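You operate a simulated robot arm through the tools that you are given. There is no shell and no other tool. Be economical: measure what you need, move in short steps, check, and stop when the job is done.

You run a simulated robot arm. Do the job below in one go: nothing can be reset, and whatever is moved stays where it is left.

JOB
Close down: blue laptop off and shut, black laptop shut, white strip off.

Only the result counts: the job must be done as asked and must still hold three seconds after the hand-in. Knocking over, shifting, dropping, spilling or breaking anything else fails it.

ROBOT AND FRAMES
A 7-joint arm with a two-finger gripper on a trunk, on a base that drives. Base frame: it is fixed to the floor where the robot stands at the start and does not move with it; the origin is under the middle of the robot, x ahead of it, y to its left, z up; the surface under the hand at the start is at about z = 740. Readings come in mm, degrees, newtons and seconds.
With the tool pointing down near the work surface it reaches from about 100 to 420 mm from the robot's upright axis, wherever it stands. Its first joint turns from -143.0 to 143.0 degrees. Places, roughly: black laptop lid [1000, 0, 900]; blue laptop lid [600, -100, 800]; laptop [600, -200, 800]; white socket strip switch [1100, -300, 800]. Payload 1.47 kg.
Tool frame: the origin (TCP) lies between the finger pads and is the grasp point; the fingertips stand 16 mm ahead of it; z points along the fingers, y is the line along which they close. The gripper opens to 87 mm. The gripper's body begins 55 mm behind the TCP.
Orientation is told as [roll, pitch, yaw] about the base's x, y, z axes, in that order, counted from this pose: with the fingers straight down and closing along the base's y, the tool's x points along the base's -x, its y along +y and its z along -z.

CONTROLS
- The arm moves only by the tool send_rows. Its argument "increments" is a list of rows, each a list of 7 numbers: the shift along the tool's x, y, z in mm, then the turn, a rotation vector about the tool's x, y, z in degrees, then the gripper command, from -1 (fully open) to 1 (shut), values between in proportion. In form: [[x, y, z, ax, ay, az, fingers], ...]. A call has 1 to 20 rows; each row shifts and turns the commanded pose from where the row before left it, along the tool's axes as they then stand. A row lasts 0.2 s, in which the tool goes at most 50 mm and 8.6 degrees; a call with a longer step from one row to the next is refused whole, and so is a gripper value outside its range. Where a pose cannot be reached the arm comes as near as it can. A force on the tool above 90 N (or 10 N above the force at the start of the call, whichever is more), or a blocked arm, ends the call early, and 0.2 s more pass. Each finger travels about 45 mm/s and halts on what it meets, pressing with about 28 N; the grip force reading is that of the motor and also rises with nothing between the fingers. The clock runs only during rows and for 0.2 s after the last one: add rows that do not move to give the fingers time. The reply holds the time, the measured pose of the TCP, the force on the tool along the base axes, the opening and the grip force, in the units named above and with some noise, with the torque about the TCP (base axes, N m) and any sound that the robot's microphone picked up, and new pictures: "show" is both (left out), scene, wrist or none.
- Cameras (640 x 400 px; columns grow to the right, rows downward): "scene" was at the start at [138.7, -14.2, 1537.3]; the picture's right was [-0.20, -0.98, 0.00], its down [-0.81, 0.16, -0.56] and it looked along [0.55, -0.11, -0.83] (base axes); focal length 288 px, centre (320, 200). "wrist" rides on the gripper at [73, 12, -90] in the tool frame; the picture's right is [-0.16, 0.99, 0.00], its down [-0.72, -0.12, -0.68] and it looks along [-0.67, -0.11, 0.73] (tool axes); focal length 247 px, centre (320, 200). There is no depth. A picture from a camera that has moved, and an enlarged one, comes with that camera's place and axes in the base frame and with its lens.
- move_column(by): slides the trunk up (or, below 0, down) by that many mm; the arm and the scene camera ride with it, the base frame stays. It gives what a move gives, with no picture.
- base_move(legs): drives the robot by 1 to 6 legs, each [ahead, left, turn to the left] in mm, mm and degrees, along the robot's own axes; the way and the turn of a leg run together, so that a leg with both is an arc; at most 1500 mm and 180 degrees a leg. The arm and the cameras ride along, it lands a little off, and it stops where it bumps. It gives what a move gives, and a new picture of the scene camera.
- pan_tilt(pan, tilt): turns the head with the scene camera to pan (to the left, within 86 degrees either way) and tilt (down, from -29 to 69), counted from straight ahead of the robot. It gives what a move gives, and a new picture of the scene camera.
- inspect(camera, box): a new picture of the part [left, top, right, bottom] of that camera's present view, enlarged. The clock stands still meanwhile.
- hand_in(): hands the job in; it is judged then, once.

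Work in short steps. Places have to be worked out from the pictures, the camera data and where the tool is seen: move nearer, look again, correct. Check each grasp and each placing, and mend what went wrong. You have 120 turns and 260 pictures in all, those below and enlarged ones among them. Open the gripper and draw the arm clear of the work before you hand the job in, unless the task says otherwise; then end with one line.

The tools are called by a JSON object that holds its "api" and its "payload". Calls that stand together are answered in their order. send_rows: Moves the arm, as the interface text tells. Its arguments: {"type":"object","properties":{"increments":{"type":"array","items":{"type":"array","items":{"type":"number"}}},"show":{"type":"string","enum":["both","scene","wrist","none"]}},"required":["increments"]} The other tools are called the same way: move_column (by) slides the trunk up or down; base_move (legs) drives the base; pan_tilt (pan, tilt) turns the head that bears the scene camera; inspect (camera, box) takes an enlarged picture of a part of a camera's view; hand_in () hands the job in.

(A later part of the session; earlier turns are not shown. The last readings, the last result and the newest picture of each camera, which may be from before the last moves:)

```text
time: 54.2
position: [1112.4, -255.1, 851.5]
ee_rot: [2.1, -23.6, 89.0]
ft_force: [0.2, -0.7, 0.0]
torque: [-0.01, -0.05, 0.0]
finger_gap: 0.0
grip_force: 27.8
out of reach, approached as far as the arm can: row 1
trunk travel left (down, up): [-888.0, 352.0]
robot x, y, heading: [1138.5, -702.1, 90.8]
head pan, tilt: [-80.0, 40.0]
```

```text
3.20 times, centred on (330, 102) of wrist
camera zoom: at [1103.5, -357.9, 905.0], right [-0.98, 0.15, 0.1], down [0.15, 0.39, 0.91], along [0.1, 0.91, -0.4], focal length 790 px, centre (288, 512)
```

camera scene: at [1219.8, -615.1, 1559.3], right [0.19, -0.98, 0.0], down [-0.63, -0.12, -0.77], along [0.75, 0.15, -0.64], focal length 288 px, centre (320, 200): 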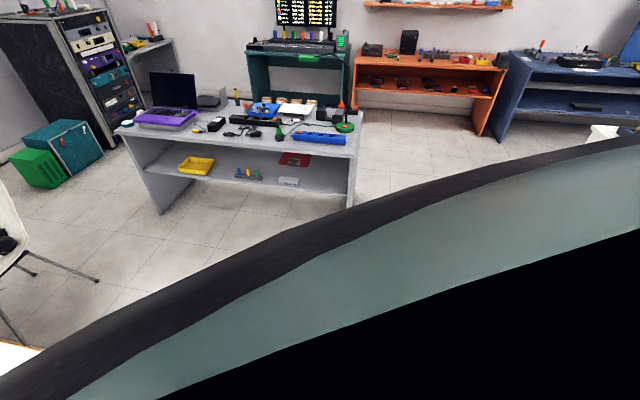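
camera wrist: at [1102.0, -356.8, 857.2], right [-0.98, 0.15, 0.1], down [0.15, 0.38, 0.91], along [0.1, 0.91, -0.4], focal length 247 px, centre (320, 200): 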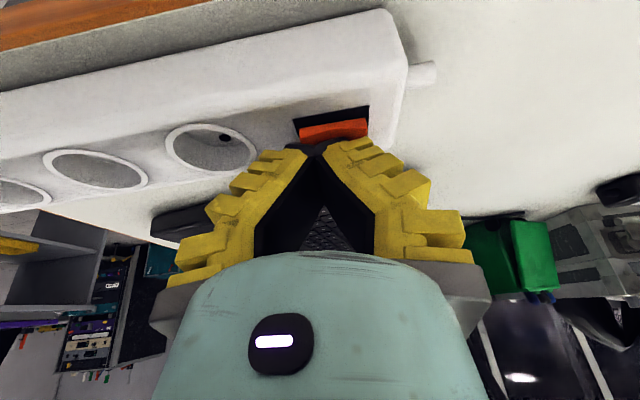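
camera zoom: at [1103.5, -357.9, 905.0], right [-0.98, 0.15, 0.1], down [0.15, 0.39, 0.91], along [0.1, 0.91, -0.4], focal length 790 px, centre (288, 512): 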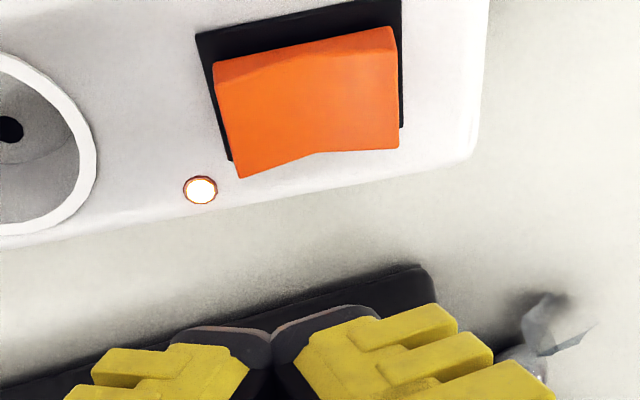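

The light is still on; the rocker moved only partway because the fingers met the housing. I tilt sideways too so just one corner presses the +x end.

{"api": "send_rows", "payload": {"increments": [[0, 0, 0, -7.5, 0, 0, 1], [0, 0, 0, -7.5, 0, 0, 1], [6.6, -3, 16.8, 0, 0, 0, 1], [6.6, -3, 16.8, 0, 0, 0, 1], [0, 0, 0, 0, 0, 0, 1]], "show": "none"}}

{"api": "inspect", "payload": {"camera": "wrist", "box": [230, 40, 430, 165]}}

```text
time: 55.4
position: [1109.2, -252.0, 816.5]
ee_rot: [17.1, -23.7, 88.9]
ft_force: [0.5, 0.9, -0.4]
torque: [-0.02, -0.01, -0.01]
finger_gap: 0.2
grip_force: 28.2
trunk travel left (down, up): [-888.0, 352.0]
robot x, y, heading: [1139.4, -706.3, 90.9]
head pan, tilt: [-80.0, 40.0]
```

```text
3.20 times, centred on (330, 102) of wrist
camera zoom: at [1122.2, -355.6, 868.5], right [-0.94, 0.05, 0.33], down [0.32, 0.41, 0.85], along [-0.1, 0.91, -0.4], focal length 790 px, centre (288, 512)
```

zoom: 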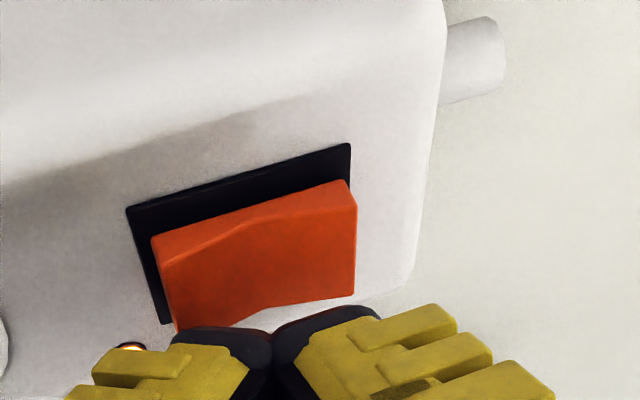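

The left finger corner is lined up with the raised end. I press in fine steps.

{"api": "send_rows", "payload": {"increments": [[2, -1.2, 4.4, 0, 0, 0, 1], [2, -1.2, 4.4, 0, 0, 0, 1], [0.8, -0.5, 1.8, 0, 0, 0, 1], [0.8, -0.5, 1.8, 0, 0, 0, 1], [0.8, -0.5, 1.8, 0, 0, 0, 1], [0, 0, 0, 0, 0, 0, 1]], "show": "none"}}

{"api": "inspect", "payload": {"camera": "wrist", "box": [230, 40, 430, 165]}}

```text
time: 56.8
position: [1107.0, -251.6, 809.1]
ee_rot: [17.1, -23.8, 88.9]
ft_force: [-0.1, 0.6, 0.2]
torque: [-0.01, 0.0, -0.01]
finger_gap: 0.1
grip_force: 28.8
out of reach, approached as far as the arm can: row 3, 5
trunk travel left (down, up): [-888.0, 352.0]
robot x, y, heading: [1139.5, -699.7, 91.4]
head pan, tilt: [-80.0, 40.0]
```

```text
3.20 times, centred on (330, 102) of wrist
camera zoom: at [1121.7, -355.1, 860.1], right [-0.94, 0.04, 0.33], down [0.32, 0.41, 0.86], along [-0.1, 0.91, -0.4], focal length 790 px, centre (288, 512)
```

zoom: 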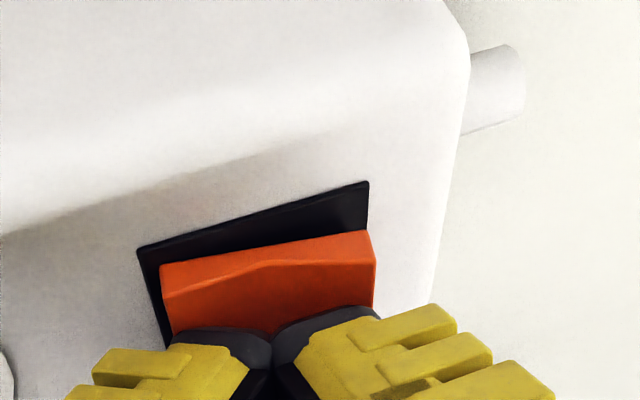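

The arm is at its reach limit here, so I press by lowering the trunk in small steps.

{"api": "move_column", "payload": {"by": -5}}

{"api": "inspect", "payload": {"camera": "wrist", "box": [230, 40, 430, 165]}}

```text
time: 57.3
position: [1107.5, -249.7, 805.1]
ee_rot: [17.2, -24.0, 89.0]
ft_force: [4.0, -14.5, 51.1]
torque: [-0.64, -0.33, -0.64]
finger_gap: 0.0
grip_force: 28.2
trunk travel left (down, up): [-883.0, 357.0]
robot x, y, heading: [1139.4, -699.3, 91.3]
head pan, tilt: [-80.0, 40.0]
```

```text
3.20 times, centred on (330, 102) of wrist
camera zoom: at [1122.2, -353.5, 856.4], right [-0.94, 0.04, 0.33], down [0.32, 0.41, 0.86], along [-0.1, 0.91, -0.4], focal length 790 px, centre (288, 512)
```

zoom: 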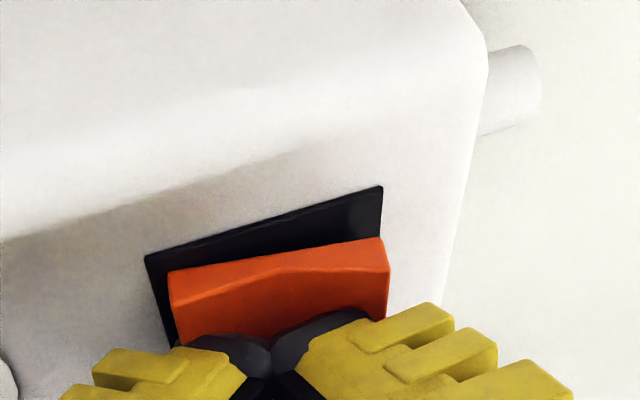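

Force without toggling: the other finger blocks the rising end. I lift, drive in 60 mm for better reach, and use a single finger with the gripper partly open.

{"api": "move_column", "payload": {"by": 60}}

{"api": "base_move", "payload": {"legs": [[60, 0, 0]]}}

{"api": "send_rows", "payload": {"increments": [[27, 10, -12, 0, 0, 0, 0.17], [27, 10, -12, 0, 0, 0, 0.17], [0, 0, 0, 0, 0, 0, 0.17], [0, 0, 0, 0, 0, 0, 0.17]], "show": "wrist"}}

```text
time: 58.3
position: [1108.2, -251.9, 863.6]
ee_rot: [17.1, -23.8, 89.0]
ft_force: [-0.4, 0.1, -0.2]
torque: [0.01, 0.02, -0.03]
finger_gap: 0.1
grip_force: 28.0
trunk travel left (down, up): [-943.0, 297.0]
robot x, y, heading: [1136.4, -701.3, 91.2]
head pan, tilt: [-80.0, 40.0]
```

```text
time: 59.3
position: [1105.7, -191.0, 863.5]
ee_rot: [17.1, -23.8, 89.0]
ft_force: [-0.1, 0.3, 0.5]
torque: [-0.02, 0.01, -0.04]
finger_gap: 0.0
grip_force: 28.2
trunk travel left (down, up): [-943.0, 297.0]
robot x, y, heading: [1135.5, -639.0, 91.1]
head pan, tilt: [-80.0, 40.0]
camera scene: at [1218.7, -555.4, 1614.2], right [0.19, -0.98, 0.0], down [-0.63, -0.12, -0.77], along [0.75, 0.15, -0.64], focal length 288 px, centre (320, 200)
```

scene: 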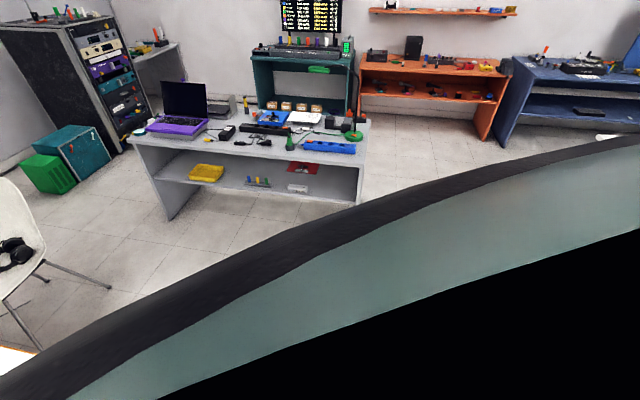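

```text
time: 60.3
position: [1091.9, -251.3, 867.9]
ee_rot: [17.1, -23.9, 89.0]
ft_force: [0.5, 0.8, 0.6]
torque: [-0.04, -0.01, 0.03]
finger_gap: 41.9
grip_force: 4.4
trunk travel left (down, up): [-943.0, 297.0]
robot x, y, heading: [1136.2, -643.0, 91.4]
head pan, tilt: [-80.0, 40.0]
camera wrist: at [1106.1, -354.9, 919.9], right [-0.94, 0.04, 0.33], down [0.32, 0.41, 0.86], along [-0.1, 0.91, -0.4], focal length 247 px, centre (320, 200)
```

wrist: 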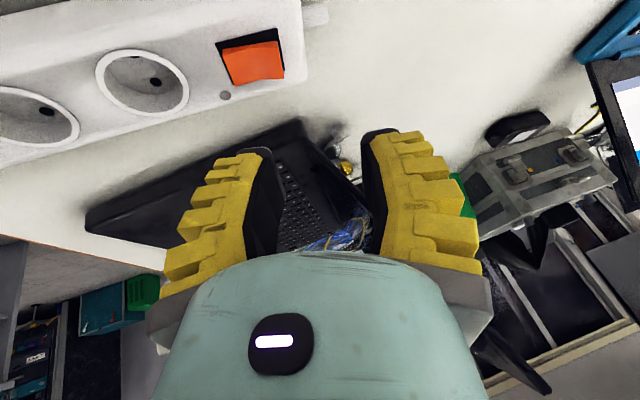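

The pilot light now looks dark. I enlarge to verify it switched off.

{"api": "inspect", "payload": {"camera": "wrist", "box": [190, 10, 310, 110]}}

```text
4.00 times, centred on (250, 60) of wrist
camera zoom: at [1106.1, -354.9, 919.9], right [-0.94, 0.04, 0.33], down [0.32, 0.41, 0.86], along [-0.1, 0.91, -0.4], focal length 988 px, centre (600, 760)
```

zoom: 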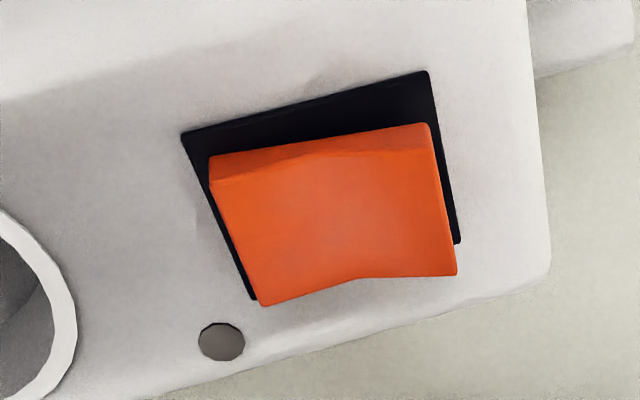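

The strip is off (pilot dark, rocker flipped). Next the black laptop: I untilt sideways, close the fingers, rise and move to the -x side behind its lid.

{"api": "send_rows", "payload": {"increments": [[0, 0, -20, 7.5, 0, 0, 1], [0, 0, -20, 7.5, 0, 0, 1], [-8, 0, -35, 0, 0, 0, 1], [-8, 0, -35, 0, 0, 0, 1], [0, 40, 0, 0, 0, 0, 1], [0, 40, 0, 0, 0, 0, 1], [0, 40, 0, 0, 0, 0, 1], [0, 20, 0, 0, 0, 0, 1], [0, 0, 0, 0, 0, 0, 1]], "show": "wrist"}}

```text
time: 62.5
position: [986.9, -165.7, 1013.2]
ee_rot: [1.7, -36.0, 92.8]
ft_force: [0.0, 0.1, -0.2]
torque: [0.0, -0.04, -0.01]
finger_gap: 0.1
grip_force: 27.9
out of reach, approached as far as the arm can: row 1
trunk travel left (down, up): [-943.0, 297.0]
robot x, y, heading: [1136.0, -638.8, 91.1]
head pan, tilt: [-80.0, 40.0]
stopped in row 9: the arm was blocked; the commanded pose is now the measured one
camera wrist: at [983.0, -279.2, 1042.9], right [-0.99, 0.06, 0.11], down [0.13, 0.19, 0.97], along [0.04, 0.98, -0.2], focal length 247 px, centre (320, 200)
```

wrist: 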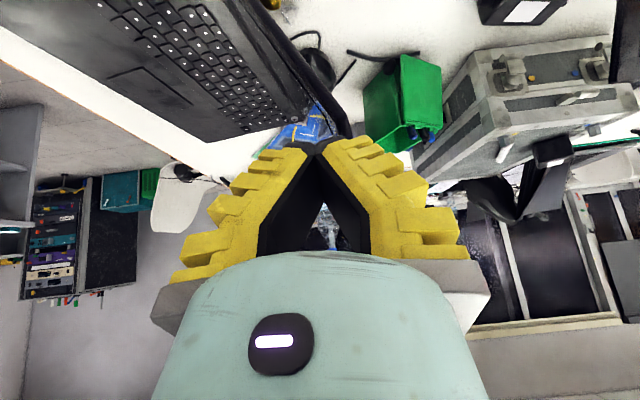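

The arm stopped early with no tool force. I look closer at where the tip is relative to the lid.

{"api": "inspect", "payload": {"camera": "wrist", "box": [160, 0, 480, 200]}}

{"api": "pan_tilt", "payload": {"pan": -86, "tilt": 30}}

```text
2.00 times, centred on (320, 100) of wrist
camera zoom: at [983.0, -279.2, 1042.9], right [-0.99, 0.06, 0.11], down [0.13, 0.19, 0.97], along [0.04, 0.98, -0.2], focal length 494 px, centre (320, 400)
```

zoom: 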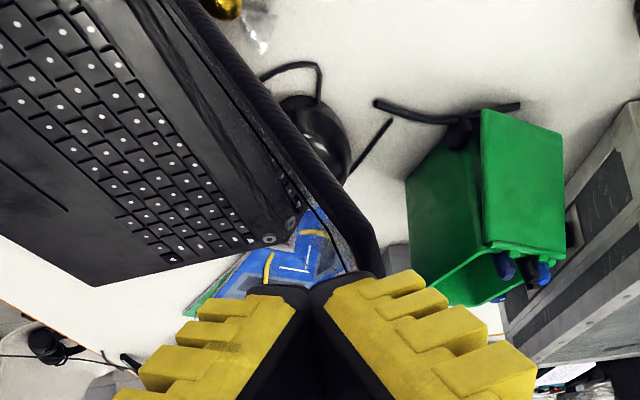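

```text
time: 63.2
position: [985.8, -167.7, 1013.1]
ee_rot: [1.5, -35.8, 92.9]
ft_force: [-0.1, 0.6, 0.0]
torque: [0.02, -0.01, -0.02]
finger_gap: 0.1
grip_force: 28.0
trunk travel left (down, up): [-943.0, 297.0]
robot x, y, heading: [1138.1, -640.9, 91.1]
head pan, tilt: [-85.9, 30.0]
camera scene: at [1225.4, -563.6, 1629.5], right [0.09, -1.0, 0.0], down [-0.5, -0.05, -0.87], along [0.86, 0.08, -0.5], focal length 288 px, centre (320, 200)
```

scene: 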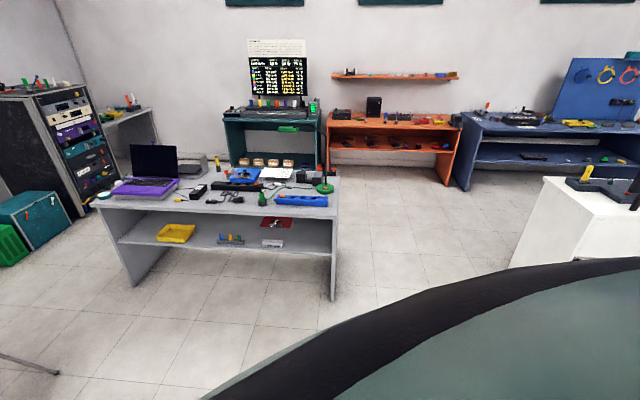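

The geometry near the lid top is ambiguous, so I back the base away for a clean look before touching it.

{"api": "base_move", "payload": {"legs": [[-150, 0, 0]]}}

{"api": "inspect", "payload": {"camera": "wrist", "box": [120, 0, 520, 250]}}

```text
time: 64.6
position: [989.5, -318.6, 1012.8]
ee_rot: [1.7, -35.9, 92.7]
ft_force: [0.5, -0.1, -0.1]
torque: [0.03, -0.01, 0.02]
finger_gap: 0.0
grip_force: 28.4
trunk travel left (down, up): [-943.0, 297.0]
robot x, y, heading: [1141.9, -791.1, 90.8]
head pan, tilt: [-85.9, 30.0]
camera scene: at [1228.4, -713.6, 1629.6], right [0.09, -1.0, 0.0], down [-0.5, -0.05, -0.87], along [0.86, 0.08, -0.5], focal length 288 px, centre (320, 200)
```

scene: 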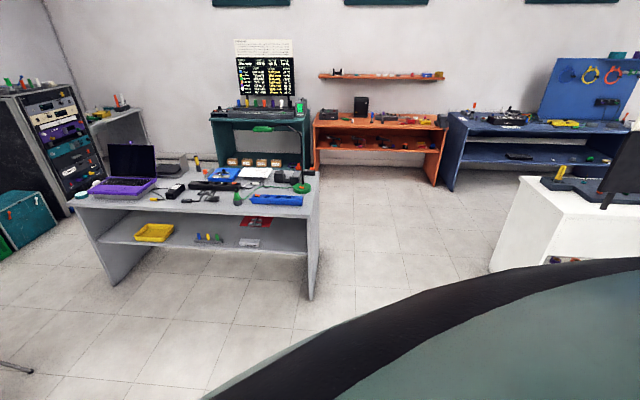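

```text
1.60 times, centred on (320, 125) of wrist
camera zoom: at [985.7, -430.7, 1042.7], right [-0.99, 0.06, 0.12], down [0.13, 0.2, 0.97], along [0.04, 0.98, -0.2], focal length 395 px, centre (320, 320)
```

zoom: 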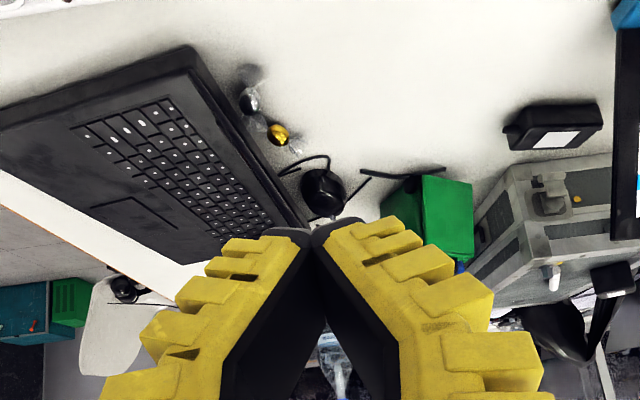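

I judge the lid is leaning back ~25°, top-right corner near (985,-182,980). I'll keep the arm pose fixed, and use base strafes and the column: first strafe left, then forward behind the lid.

{"api": "base_move", "payload": {"legs": [[0, 90, 0], [160, 0, 0]]}}

{"api": "inspect", "payload": {"camera": "wrist", "box": [0, 0, 400, 250]}}

```text
time: 66.7
position: [896.2, -158.2, 1012.4]
ee_rot: [1.6, -35.9, 92.7]
ft_force: [0.3, 0.1, 0.0]
torque: [-0.01, 0.03, -0.03]
finger_gap: 0.0
grip_force: 28.1
trunk travel left (down, up): [-943.0, 297.0]
robot x, y, heading: [1048.3, -633.4, 91.0]
head pan, tilt: [-85.9, 30.0]
camera scene: at [1135.2, -555.4, 1629.6], right [0.09, -1.0, 0.0], down [-0.5, -0.04, -0.87], along [0.86, 0.08, -0.5], focal length 288 px, centre (320, 200)
```

scene: 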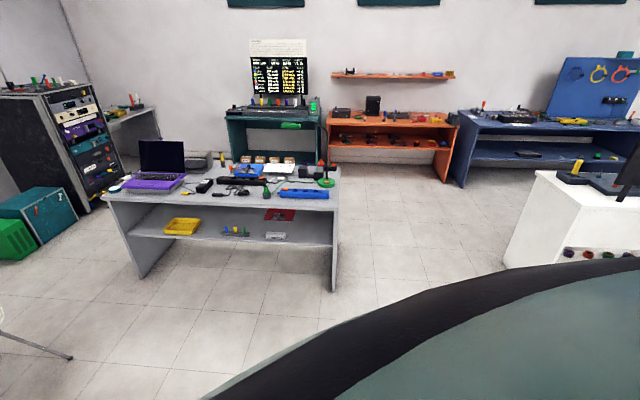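

```text
1.60 times, centred on (200, 125) of wrist
camera zoom: at [893.5, -271.3, 1042.7], right [-0.99, 0.07, 0.12], down [0.13, 0.2, 0.97], along [0.04, 0.98, -0.2], focal length 395 px, centre (512, 320)
```

zoom: 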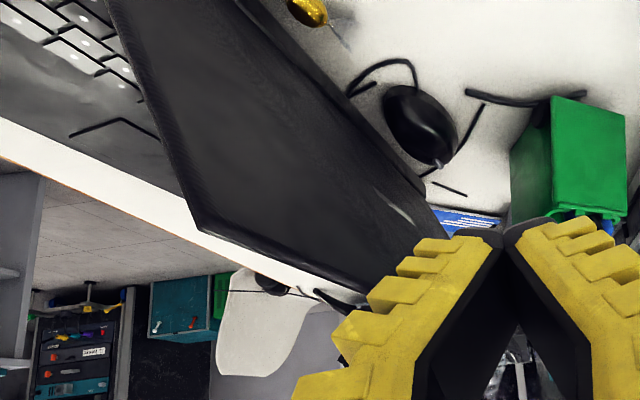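

The lid's back is in clear view, with its top-right corner near (989,-165,980). I lower the column behind it.

{"api": "move_column", "payload": {"by": -108}}

{"api": "base_move", "payload": {"legs": [[0, -60, 0]]}}

{"api": "inspect", "payload": {"camera": "wrist", "box": [0, 0, 640, 400]}}

```text
time: 68.1
position: [897.1, -157.6, 905.0]
ee_rot: [1.6, -36.0, 92.7]
ft_force: [-0.2, -0.2, -0.2]
torque: [0.0, -0.03, 0.01]
finger_gap: 0.0
grip_force: 27.3
trunk travel left (down, up): [-835.0, 405.0]
robot x, y, heading: [1048.9, -631.6, 91.1]
head pan, tilt: [-85.9, 30.0]
```

```text
time: 69.1
position: [956.3, -156.3, 905.3]
ee_rot: [1.6, -36.0, 92.6]
ft_force: [-0.4, -0.7, -0.1]
torque: [0.02, 0.01, -0.01]
finger_gap: 0.1
grip_force: 27.9
trunk travel left (down, up): [-835.0, 405.0]
robot x, y, heading: [1105.6, -634.2, 91.0]
head pan, tilt: [-85.9, 30.0]
camera scene: at [1194.8, -554.5, 1521.6], right [0.09, -1.0, 0.0], down [-0.5, -0.04, -0.87], along [0.86, 0.08, -0.5], focal length 288 px, centre (320, 200)
```

scene: 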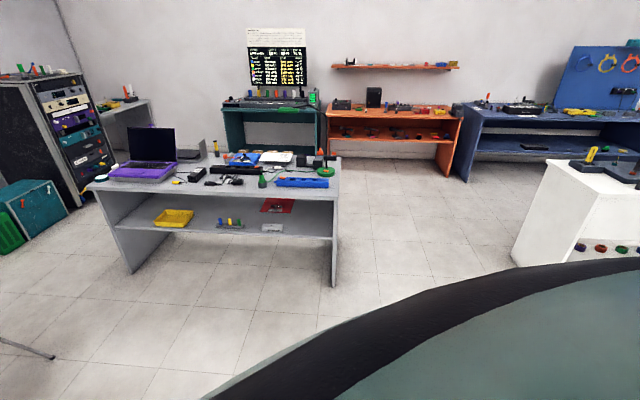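

```text
1.00 times, centred on (320, 200) of wrist (not enlarged: the box is as wide or as high as the picture)
camera zoom: at [953.4, -269.6, 934.9], right [-0.99, 0.07, 0.12], down [0.13, 0.19, 0.97], along [0.04, 0.98, -0.2], focal length 247 px, centre (320, 200)
```

zoom: 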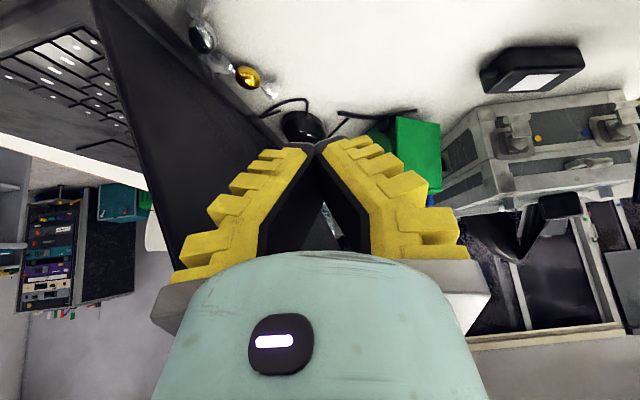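

Tool is behind the lid near its right edge. I push by strafing right in steps.

{"api": "base_move", "payload": {"legs": [[0, -70, 0]]}}

{"api": "inspect", "payload": {"camera": "wrist", "box": [0, 0, 640, 400]}}

```text
time: 70.1
position: [1026.0, -155.4, 906.2]
ee_rot: [1.5, -36.0, 92.6]
ft_force: [0.5, -0.4, -0.3]
torque: [-0.02, 0.0, 0.01]
finger_gap: 0.0
grip_force: 27.9
trunk travel left (down, up): [-835.0, 405.0]
robot x, y, heading: [1171.3, -631.4, 90.9]
head pan, tilt: [-85.9, 30.0]
camera scene: at [1264.3, -553.5, 1521.6], right [0.09, -1.0, 0.0], down [-0.5, -0.04, -0.87], along [0.86, 0.07, -0.5], focal length 288 px, centre (320, 200)
```

scene: 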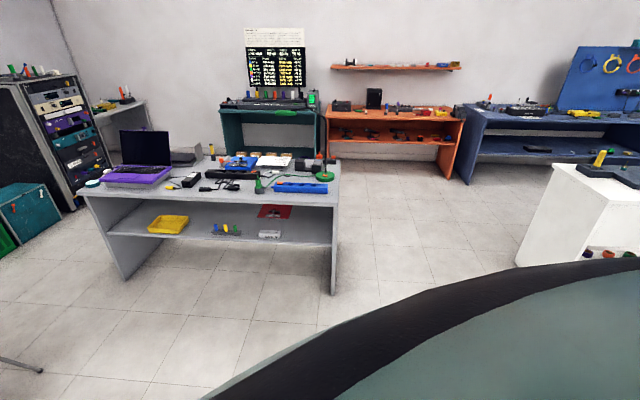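

```text
1.00 times, centred on (320, 200) of wrist (not enlarged: the box is as wide or as high as the picture)
camera zoom: at [1023.4, -267.9, 935.0], right [-0.99, 0.07, 0.11], down [0.13, 0.19, 0.97], along [0.04, 0.98, -0.2], focal length 247 px, centre (320, 200)
```

zoom: 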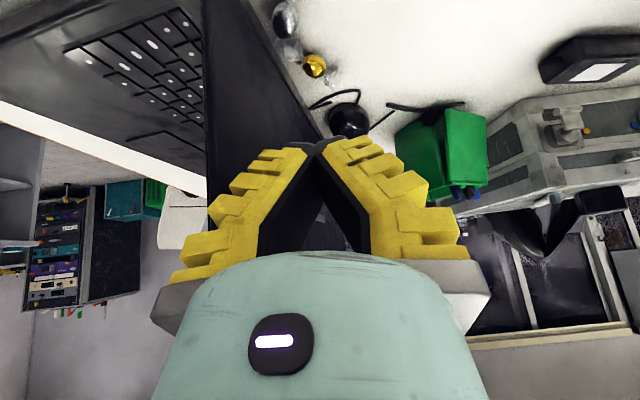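

The lid is following. I keep strafing.

{"api": "base_move", "payload": {"legs": [[0, -80, 0]]}}

{"api": "inspect", "payload": {"camera": "wrist", "box": [0, 0, 640, 400]}}

```text
time: 71.2
position: [1105.1, -153.9, 904.7]
ee_rot: [1.5, -36.0, 92.6]
ft_force: [0.4, 0.0, 0.0]
torque: [0.0, -0.02, 0.0]
finger_gap: 0.0
grip_force: 28.3
trunk travel left (down, up): [-835.0, 405.0]
robot x, y, heading: [1256.0, -628.2, 90.7]
head pan, tilt: [-85.9, 30.0]
camera scene: at [1342.2, -552.5, 1521.6], right [0.09, -1.0, 0.0], down [-0.5, -0.04, -0.87], along [0.86, 0.07, -0.5], focal length 288 px, centre (320, 200)
```

scene: 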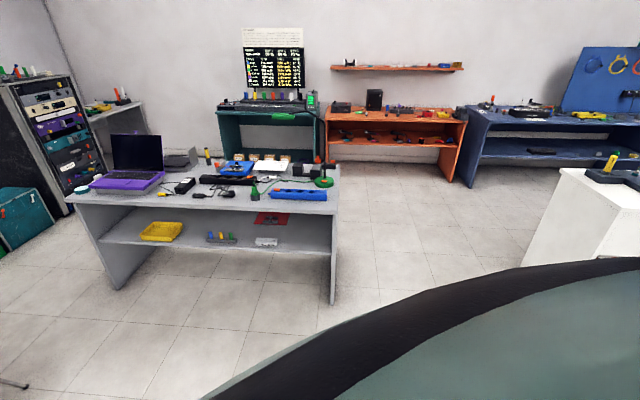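

```text
1.00 times, centred on (320, 200) of wrist (not enlarged: the box is as wide or as high as the picture)
camera zoom: at [1101.7, -266.2, 935.1], right [-0.99, 0.07, 0.11], down [0.12, 0.19, 0.97], along [0.04, 0.98, -0.2], focal length 247 px, centre (320, 200)
```

zoom: 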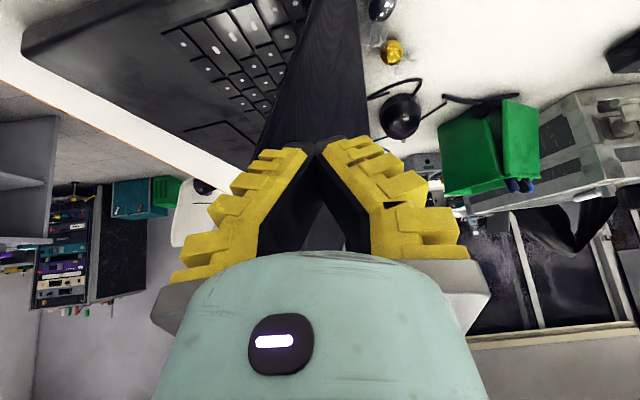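

The lid is past vertical now. I continue.

{"api": "base_move", "payload": {"legs": [[0, -80, 0]]}}

{"api": "inspect", "payload": {"camera": "wrist", "box": [0, 0, 640, 400]}}

```text
time: 72.2
position: [1185.6, -152.3, 906.5]
ee_rot: [1.4, -36.2, 92.6]
ft_force: [0.0, 0.6, -0.2]
torque: [0.0, -0.01, 0.02]
finger_gap: 0.0
grip_force: 27.5
trunk travel left (down, up): [-835.0, 405.0]
robot x, y, heading: [1333.7, -627.6, 90.9]
head pan, tilt: [-85.9, 30.0]
camera scene: at [1423.0, -551.3, 1521.6], right [0.09, -1.0, 0.0], down [-0.5, -0.04, -0.87], along [0.86, 0.07, -0.5], focal length 288 px, centre (320, 200)
```

scene: 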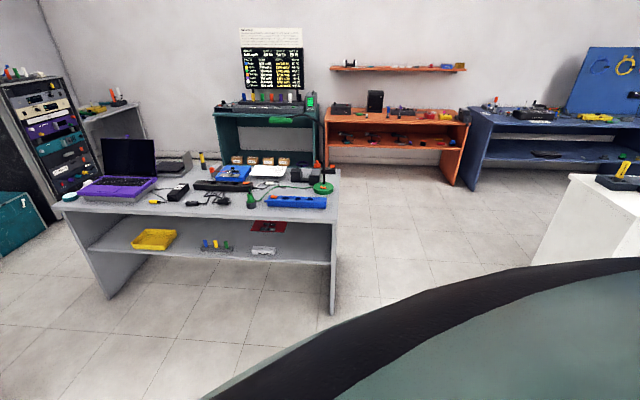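

```text
1.00 times, centred on (320, 200) of wrist (not enlarged: the box is as wide or as high as the picture)
camera zoom: at [1182.6, -264.6, 935.2], right [-0.99, 0.07, 0.11], down [0.12, 0.19, 0.97], along [0.04, 0.98, -0.2], focal length 247 px, centre (320, 200)
```

zoom: 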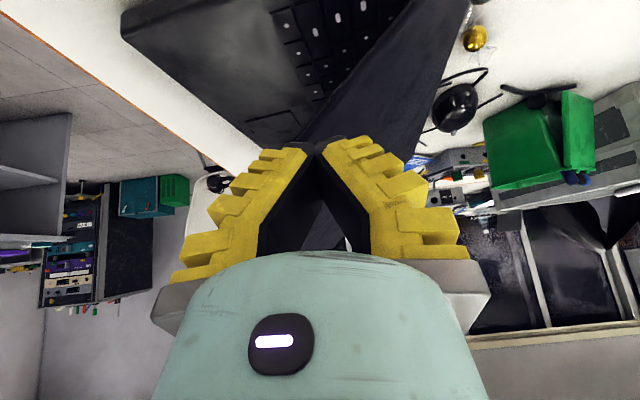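

The lid is at roughly 50°. I go 30 mm more and then press down with the column.

{"api": "base_move", "payload": {"legs": [[0, -30, 0]]}}

{"api": "move_column", "payload": {"by": -60}}

{"api": "inspect", "payload": {"camera": "wrist", "box": [0, 0, 640, 400]}}

```text
time: 73.0
position: [1215.1, -150.6, 906.2]
ee_rot: [1.4, -36.2, 92.7]
ft_force: [-0.2, -0.1, -0.4]
torque: [0.0, 0.02, -0.02]
finger_gap: 0.3
grip_force: 27.4
trunk travel left (down, up): [-835.0, 405.0]
robot x, y, heading: [1366.1, -627.9, 90.9]
head pan, tilt: [-85.9, 30.0]
camera scene: at [1453.0, -550.8, 1521.6], right [0.09, -1.0, 0.0], down [-0.5, -0.04, -0.87], along [0.86, 0.07, -0.5], focal length 288 px, centre (320, 200)
```

scene: 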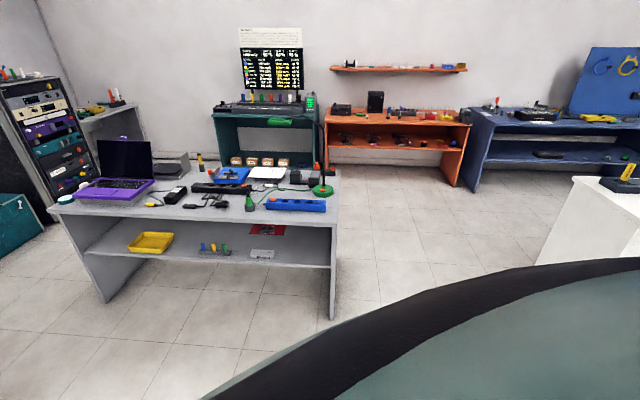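

```text
time: 74.0
position: [1217.0, -150.8, 846.0]
ee_rot: [1.4, -36.3, 92.8]
ft_force: [0.2, 1.0, -0.1]
torque: [0.04, -0.01, -0.01]
finger_gap: 0.1
grip_force: 28.4
trunk travel left (down, up): [-775.0, 465.0]
robot x, y, heading: [1364.1, -628.5, 90.9]
head pan, tilt: [-85.9, 30.0]
```

```text
1.00 times, centred on (320, 200) of wrist (not enlarged: the box is as wide or as high as the picture)
camera zoom: at [1212.4, -263.6, 875.3], right [-0.99, 0.07, 0.11], down [0.12, 0.19, 0.97], along [0.04, 0.98, -0.2], focal length 247 px, centre (320, 200)
```

zoom: 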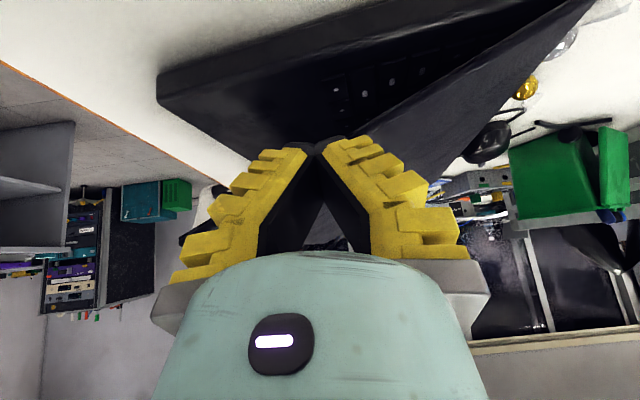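

Lid at ~30°. I keep pressing down.

{"api": "move_column", "payload": {"by": -40}}

{"api": "inspect", "payload": {"camera": "wrist", "box": [0, 0, 640, 400]}}

```text
time: 74.9
position: [1216.4, -150.4, 806.7]
ee_rot: [1.3, -36.3, 92.7]
ft_force: [0.5, -0.6, 0.6]
torque: [-0.01, 0.02, -0.02]
finger_gap: 0.0
grip_force: 28.1
trunk travel left (down, up): [-735.0, 505.0]
robot x, y, heading: [1366.0, -626.0, 91.1]
head pan, tilt: [-85.9, 30.0]
```

```text
1.00 times, centred on (320, 200) of wrist (not enlarged: the box is as wide or as high as the picture)
camera zoom: at [1212.4, -263.6, 835.3], right [-0.99, 0.07, 0.11], down [0.12, 0.19, 0.97], along [0.04, 0.98, -0.2], focal length 247 px, centre (320, 200)
```

zoom: 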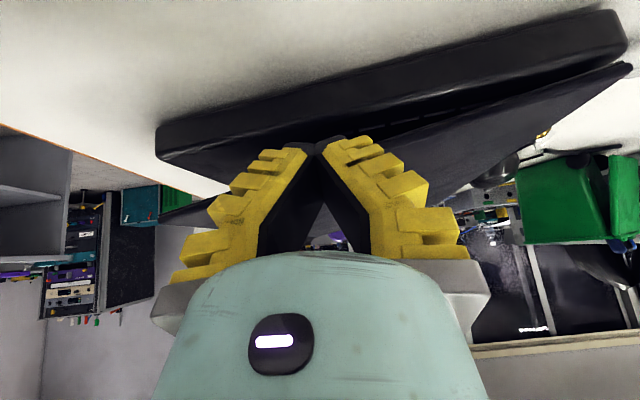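

Nearly closed (~12°). I press in smaller steps.

{"api": "move_column", "payload": {"by": -14}}

{"api": "move_column", "payload": {"by": -6}}

{"api": "inspect", "payload": {"camera": "wrist", "box": [0, 0, 640, 400]}}

```text
time: 75.5
position: [1215.7, -150.4, 793.3]
ee_rot: [1.4, -36.4, 92.7]
ft_force: [0.3, 0.3, 1.1]
torque: [0.01, -0.02, -0.03]
finger_gap: 0.0
grip_force: 27.8
trunk travel left (down, up): [-721.0, 519.0]
robot x, y, heading: [1363.8, -628.0, 90.8]
head pan, tilt: [-85.9, 30.0]
```

```text
time: 76.0
position: [1214.8, -150.1, 786.3]
ee_rot: [1.4, -36.2, 92.8]
ft_force: [-0.1, -0.7, 0.2]
torque: [-0.01, 0.04, 0.04]
finger_gap: 0.1
grip_force: 27.7
trunk travel left (down, up): [-715.0, 525.0]
robot x, y, heading: [1360.0, -631.2, 90.8]
head pan, tilt: [-85.9, 30.0]
```

```text
1.00 times, centred on (320, 200) of wrist (not enlarged: the box is as wide or as high as the picture)
camera zoom: at [1212.5, -263.9, 815.2], right [-0.99, 0.07, 0.11], down [0.12, 0.19, 0.97], along [0.04, 0.98, -0.2], focal length 247 px, centre (320, 200)
```

zoom: 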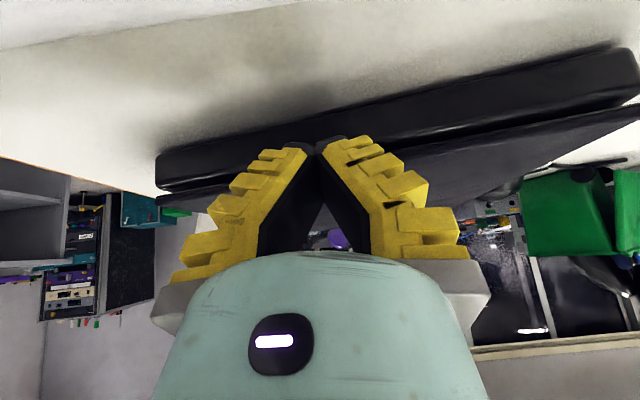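

Only a slim gap remains. I press a few mm more and watch the force.

{"api": "move_column", "payload": {"by": -5}}

{"api": "inspect", "payload": {"camera": "wrist", "box": [120, 20, 640, 280]}}

```text
time: 76.6
position: [1216.6, -149.6, 783.2]
ee_rot: [1.4, -36.6, 92.4]
ft_force: [7.1, -31.8, 71.1]
torque: [0.51, 0.52, 0.46]
finger_gap: 6.1
grip_force: 27.3
trunk travel left (down, up): [-710.0, 530.0]
robot x, y, heading: [1368.9, -630.0, 90.7]
head pan, tilt: [-85.9, 30.0]
```

```text
1.23 times, centred on (380, 150) of wrist
camera zoom: at [1212.2, -263.0, 812.2], right [-0.99, 0.07, 0.11], down [0.12, 0.18, 0.98], along [0.05, 0.98, -0.19], focal length 304 px, centre (246, 262)
```

zoom: 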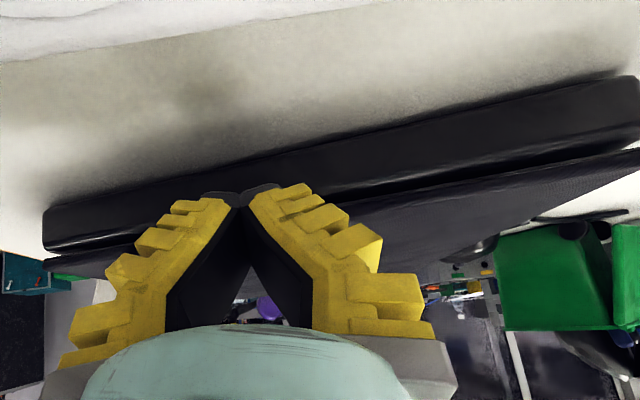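

71 N resistance: it's fully shut. I raise the column and check that it stays.

{"api": "move_column", "payload": {"by": 200}}

{"api": "inspect", "payload": {"camera": "wrist", "box": [0, 0, 640, 400]}}

```text
time: 78.8
position: [1216.7, -150.8, 980.7]
ee_rot: [1.4, -36.3, 92.8]
ft_force: [0.4, -0.6, -0.3]
torque: [0.0, 0.0, -0.02]
finger_gap: 0.0
grip_force: 28.1
trunk travel left (down, up): [-910.0, 330.0]
robot x, y, heading: [1365.0, -625.9, 91.2]
head pan, tilt: [-85.9, 30.0]
```

```text
1.00 times, centred on (320, 200) of wrist (not enlarged: the box is as wide or as high as the picture)
camera zoom: at [1212.6, -263.8, 1010.2], right [-0.99, 0.07, 0.11], down [0.12, 0.19, 0.97], along [0.04, 0.98, -0.2], focal length 247 px, centre (320, 200)
```

zoom: 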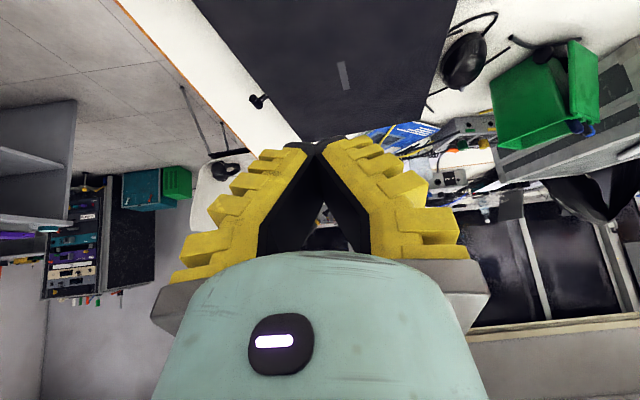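

The black laptop is shut. I back off and strafe left toward the blue laptop, keeping off the table.

{"api": "base_move", "payload": {"legs": [[-230, 0, 0], [0, 690, 0]]}}

{"api": "inspect", "payload": {"camera": "wrist", "box": [0, 0, 640, 400]}}

```text
time: 83.9
position: [519.4, -391.8, 981.3]
ee_rot: [1.4, -36.3, 92.7]
ft_force: [0.0, 0.8, -0.6]
torque: [0.01, 0.01, -0.01]
finger_gap: 0.1
grip_force: 28.2
trunk travel left (down, up): [-910.0, 330.0]
robot x, y, heading: [672.6, -870.5, 90.9]
head pan, tilt: [-85.9, 30.0]
camera scene: at [756.4, -792.8, 1596.6], right [0.08, -1.0, 0.0], down [-0.5, -0.04, -0.87], along [0.86, 0.07, -0.5], focal length 288 px, centre (320, 200)
```

scene: 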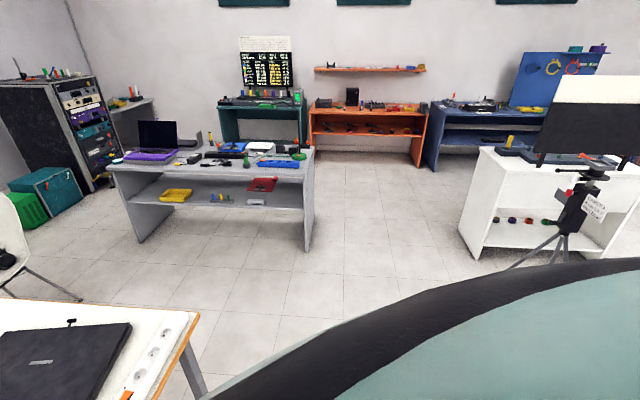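

```text
1.00 times, centred on (320, 200) of wrist (not enlarged: the box is as wide or as high as the picture)
camera zoom: at [516.4, -505.6, 1010.3], right [-0.99, 0.07, 0.11], down [0.12, 0.19, 0.97], along [0.04, 0.98, -0.2], focal length 247 px, centre (320, 200)
```

zoom: 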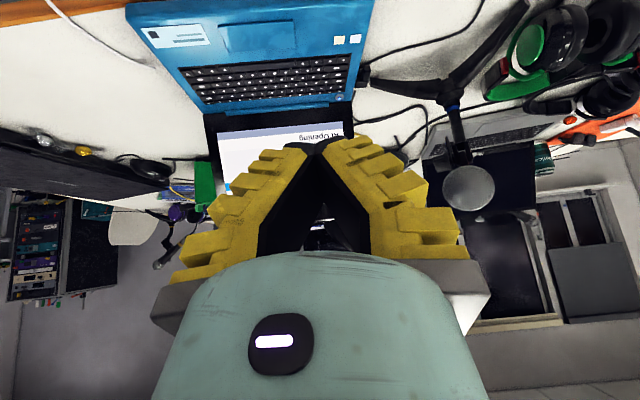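

Mic head is around (330,-200,960), clear of my path if I keep to x>430. Button computed again at (483,-133). I drive in above it.

{"api": "base_move", "payload": {"legs": [[0, 40, 0], [235, 0, 0]]}}

{"api": "inspect", "payload": {"camera": "wrist", "box": [0, 0, 640, 400]}}

```text
time: 86.2
position: [478.7, -161.2, 981.9]
ee_rot: [1.3, -36.2, 92.6]
ft_force: [-0.6, -0.2, 0.0]
torque: [-0.01, 0.0, -0.02]
finger_gap: 0.0
grip_force: 27.8
trunk travel left (down, up): [-910.0, 330.0]
robot x, y, heading: [620.1, -640.2, 90.8]
head pan, tilt: [-85.9, 30.0]
camera scene: at [713.2, -561.6, 1596.6], right [0.08, -1.0, 0.0], down [-0.5, -0.04, -0.87], along [0.86, 0.07, -0.5], focal length 288 px, centre (320, 200)
```

scene: 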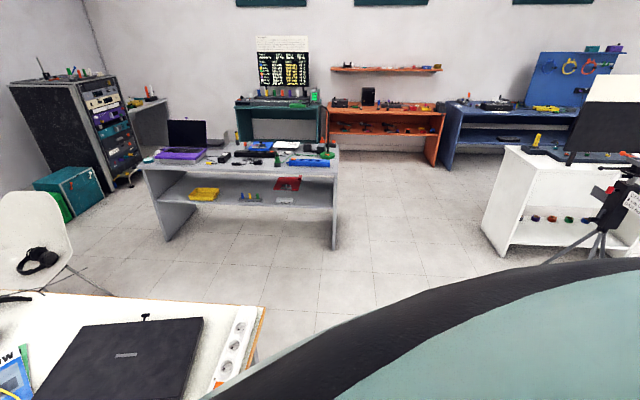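

```text
1.00 times, centred on (320, 200) of wrist (not enlarged: the box is as wide or as high as the picture)
camera zoom: at [474.4, -273.5, 1010.2], right [-0.99, 0.07, 0.11], down [0.12, 0.19, 0.97], along [0.05, 0.98, -0.2], focal length 247 px, centre (320, 200)
```

zoom: 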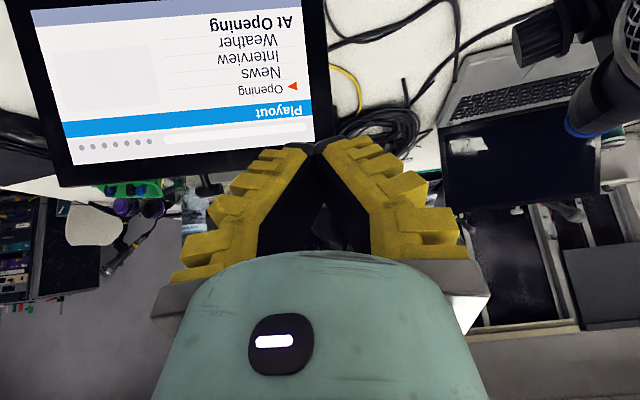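

I lower to ~850 and add the sideways tilt for a corner press, then look.

{"api": "move_column", "payload": {"by": -125}}

{"api": "send_rows", "payload": {"increments": [[0, 0, 0, -7.5, 0, 0, 1], [0, 0, 0, -7.5, 0, 0, 1], [0, 0, 0, 0, 0, 0, 1]], "show": "wrist"}}

```text
time: 87.7
position: [478.7, -160.0, 855.9]
ee_rot: [1.3, -36.4, 92.5]
ft_force: [-0.3, 0.3, 1.0]
torque: [-0.02, 0.01, -0.01]
finger_gap: 0.1
grip_force: 28.1
trunk travel left (down, up): [-785.0, 455.0]
robot x, y, heading: [624.3, -634.3, 90.5]
head pan, tilt: [-85.9, 30.0]
```

```text
time: 88.5
position: [478.8, -159.7, 857.0]
ee_rot: [16.3, -36.3, 92.5]
ft_force: [-0.2, 0.0, -0.1]
torque: [0.0, 0.0, 0.01]
finger_gap: 0.0
grip_force: 27.9
trunk travel left (down, up): [-785.0, 455.0]
robot x, y, heading: [627.6, -638.1, 90.6]
head pan, tilt: [-85.9, 30.0]
camera wrist: at [497.5, -271.9, 885.1], right [-0.94, -0.08, 0.32], down [0.29, 0.23, 0.93], along [-0.15, 0.97, -0.19], focal length 247 px, centre (320, 200)
```

wrist: 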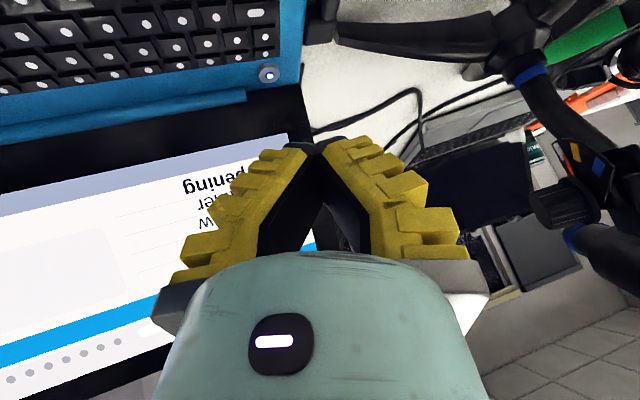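

I enlarge the button to refine its position.

{"api": "inspect", "payload": {"camera": "wrist", "box": [200, 20, 360, 120]}}

```text
4.00 times, centred on (280, 70) of wrist
camera zoom: at [497.5, -271.9, 885.1], right [-0.94, -0.08, 0.32], down [0.29, 0.23, 0.93], along [-0.15, 0.97, -0.19], focal length 988 px, centre (480, 720)
```

zoom: 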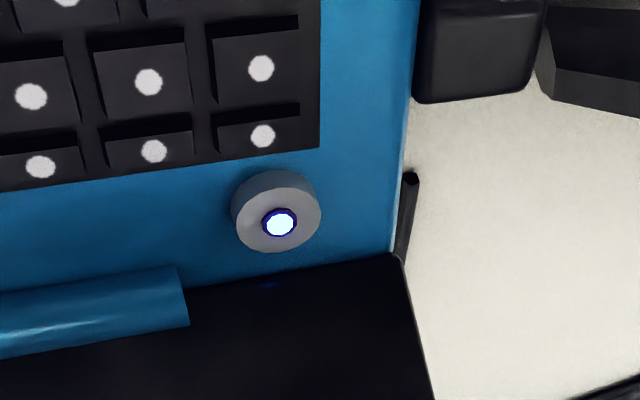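

Raised disc button at about (481,-132,769). I move the lower finger corner to just above it.

{"api": "send_rows", "payload": {"increments": [[1, -4, 17.5, 0, 0, 0, 1], [1, -4, 17.5, 0, 0, 0, 1], [1, -4, 17.5, 0, 0, 0, 1], [0, 0, 0, 0, 0, 0, 1]], "show": "none"}}

{"api": "inspect", "payload": {"camera": "wrist", "box": [200, 70, 400, 195]}}

```text
time: 89.5
position: [473.6, -130.6, 811.7]
ee_rot: [16.4, -36.3, 92.4]
ft_force: [0.4, -0.6, -0.7]
torque: [0.01, 0.01, 0.06]
finger_gap: 0.0
grip_force: 27.9
trunk travel left (down, up): [-785.0, 455.0]
robot x, y, heading: [623.4, -636.7, 91.0]
head pan, tilt: [-85.9, 30.0]
```

```text
3.20 times, centred on (300, 132) of wrist
camera zoom: at [493.2, -242.9, 840.1], right [-0.94, -0.08, 0.32], down [0.29, 0.23, 0.93], along [-0.14, 0.97, -0.19], focal length 790 px, centre (384, 416)
```

zoom: 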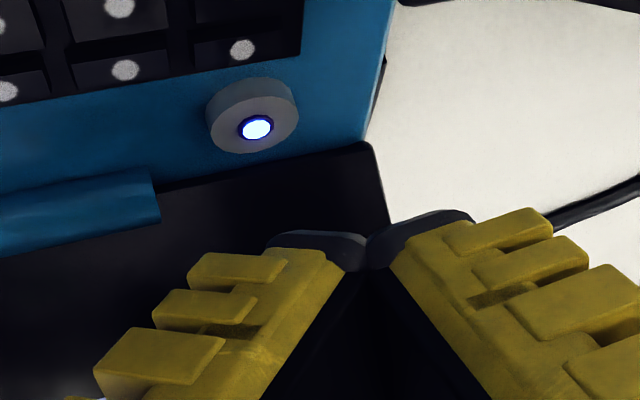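

The button projects to (482,-133) and the lower corner is right above it. I press down in small steps.

{"api": "send_rows", "payload": {"increments": [[3, -1, 3.9, 0, 0, 0, 1], [3, -1, 3.9, 0, 0, 0, 1], [3, -1, 3.9, 0, 0, 0, 1], [1.2, -0.4, 1.6, 0, 0, 0, 1], [1.2, -0.4, 1.6, 0, 0, 0, 1], [1.2, -0.4, 1.6, 0, 0, 0, 1], [0, 0, 0, 0, 0, 0, 1]], "show": "wrist"}}

{"api": "inspect", "payload": {"camera": "wrist", "box": [200, 70, 400, 195]}}

```text
time: 91.1
position: [472.2, -131.4, 790.3]
ee_rot: [16.4, -36.3, 92.5]
ft_force: [-1.2, -4.5, 7.2]
torque: [0.16, -0.12, -0.02]
finger_gap: 0.0
grip_force: 27.9
trunk travel left (down, up): [-785.0, 455.0]
robot x, y, heading: [622.7, -640.6, 90.7]
head pan, tilt: [-85.9, 30.0]
camera wrist: at [491.6, -242.8, 818.6], right [-0.94, -0.08, 0.32], down [0.29, 0.23, 0.93], along [-0.15, 0.97, -0.19], focal length 247 px, centre (320, 200)
```

wrist: 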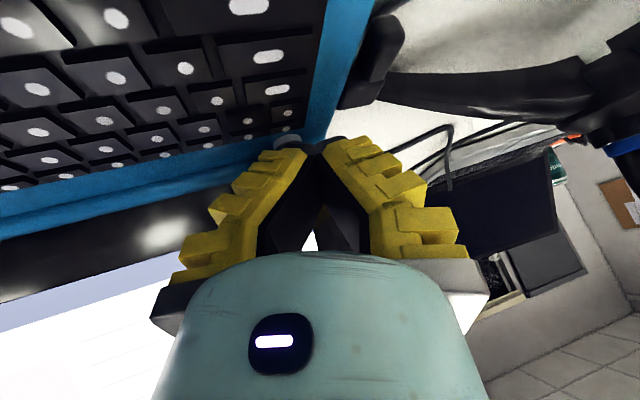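

```text
3.20 times, centred on (300, 132) of wrist
camera zoom: at [491.6, -242.8, 818.6], right [-0.94, -0.08, 0.32], down [0.29, 0.23, 0.93], along [-0.15, 0.97, -0.19], focal length 790 px, centre (384, 416)
```

zoom: 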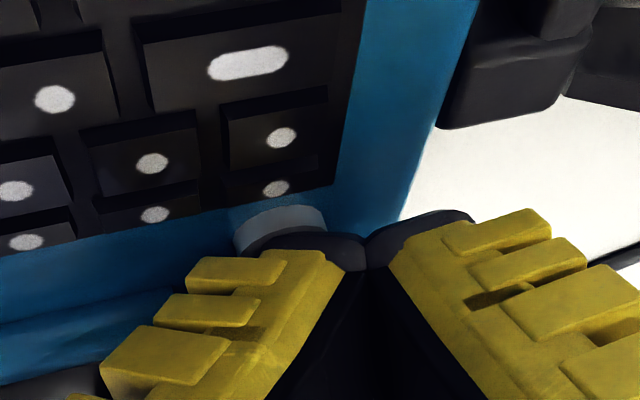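

Contact with the button (7 N), screen still lit. I press slightly deeper.

{"api": "send_rows", "payload": {"increments": [[0.9, -0.3, 1.2, 0, 0, 0, 1], [0.9, -0.3, 1.2, 0, 0, 0, 1], [0, 0, 0, 0, 0, 0, 1]], "show": "wrist"}}

```text
time: 91.9
position: [472.8, -130.9, 788.2]
ee_rot: [16.6, -36.3, 92.4]
ft_force: [-4.0, -6.7, 14.0]
torque: [0.27, -0.25, -0.09]
finger_gap: 0.2
grip_force: 27.6
trunk travel left (down, up): [-785.0, 455.0]
robot x, y, heading: [626.9, -640.2, 90.6]
head pan, tilt: [-85.9, 30.0]
camera wrist: at [490.8, -242.6, 816.1], right [-0.94, -0.08, 0.32], down [0.29, 0.23, 0.93], along [-0.15, 0.97, -0.19], focal length 247 px, centre (320, 200)
```

wrist: 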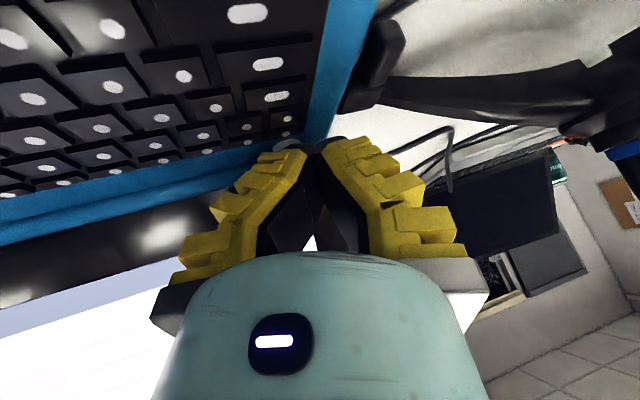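

Spring-like resistance (14 N), still on. I push 2 mm more.

{"api": "send_rows", "payload": {"increments": [[0.9, -0.3, 1.2, 0, 0, 0, 1], [0.9, -0.3, 1.2, 0, 0, 0, 1], [0, 0, 0, 0, 0, 0, 1]], "show": "wrist"}}

```text
time: 92.7
position: [470.6, -129.6, 785.9]
ee_rot: [16.5, -36.6, 92.4]
ft_force: [0.1, -19.1, 42.6]
torque: [-0.04, -0.82, -0.32]
finger_gap: 0.0
grip_force: 26.7
trunk travel left (down, up): [-785.0, 455.0]
robot x, y, heading: [623.2, -640.3, 90.4]
head pan, tilt: [-85.9, 30.0]
heard: click
camera wrist: at [490.5, -241.6, 813.4], right [-0.94, -0.08, 0.32], down [0.3, 0.23, 0.93], along [-0.15, 0.97, -0.19], focal length 247 px, centre (320, 200)
```

wrist: 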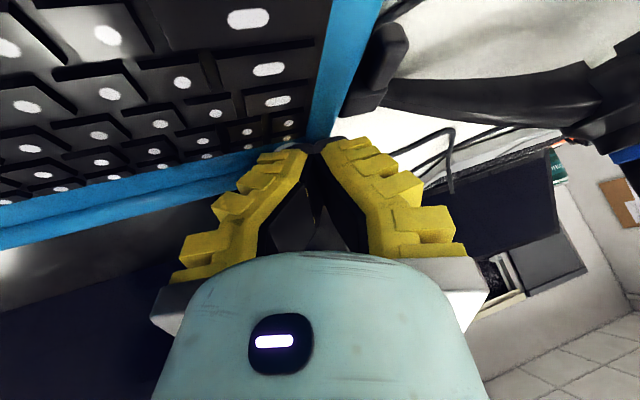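

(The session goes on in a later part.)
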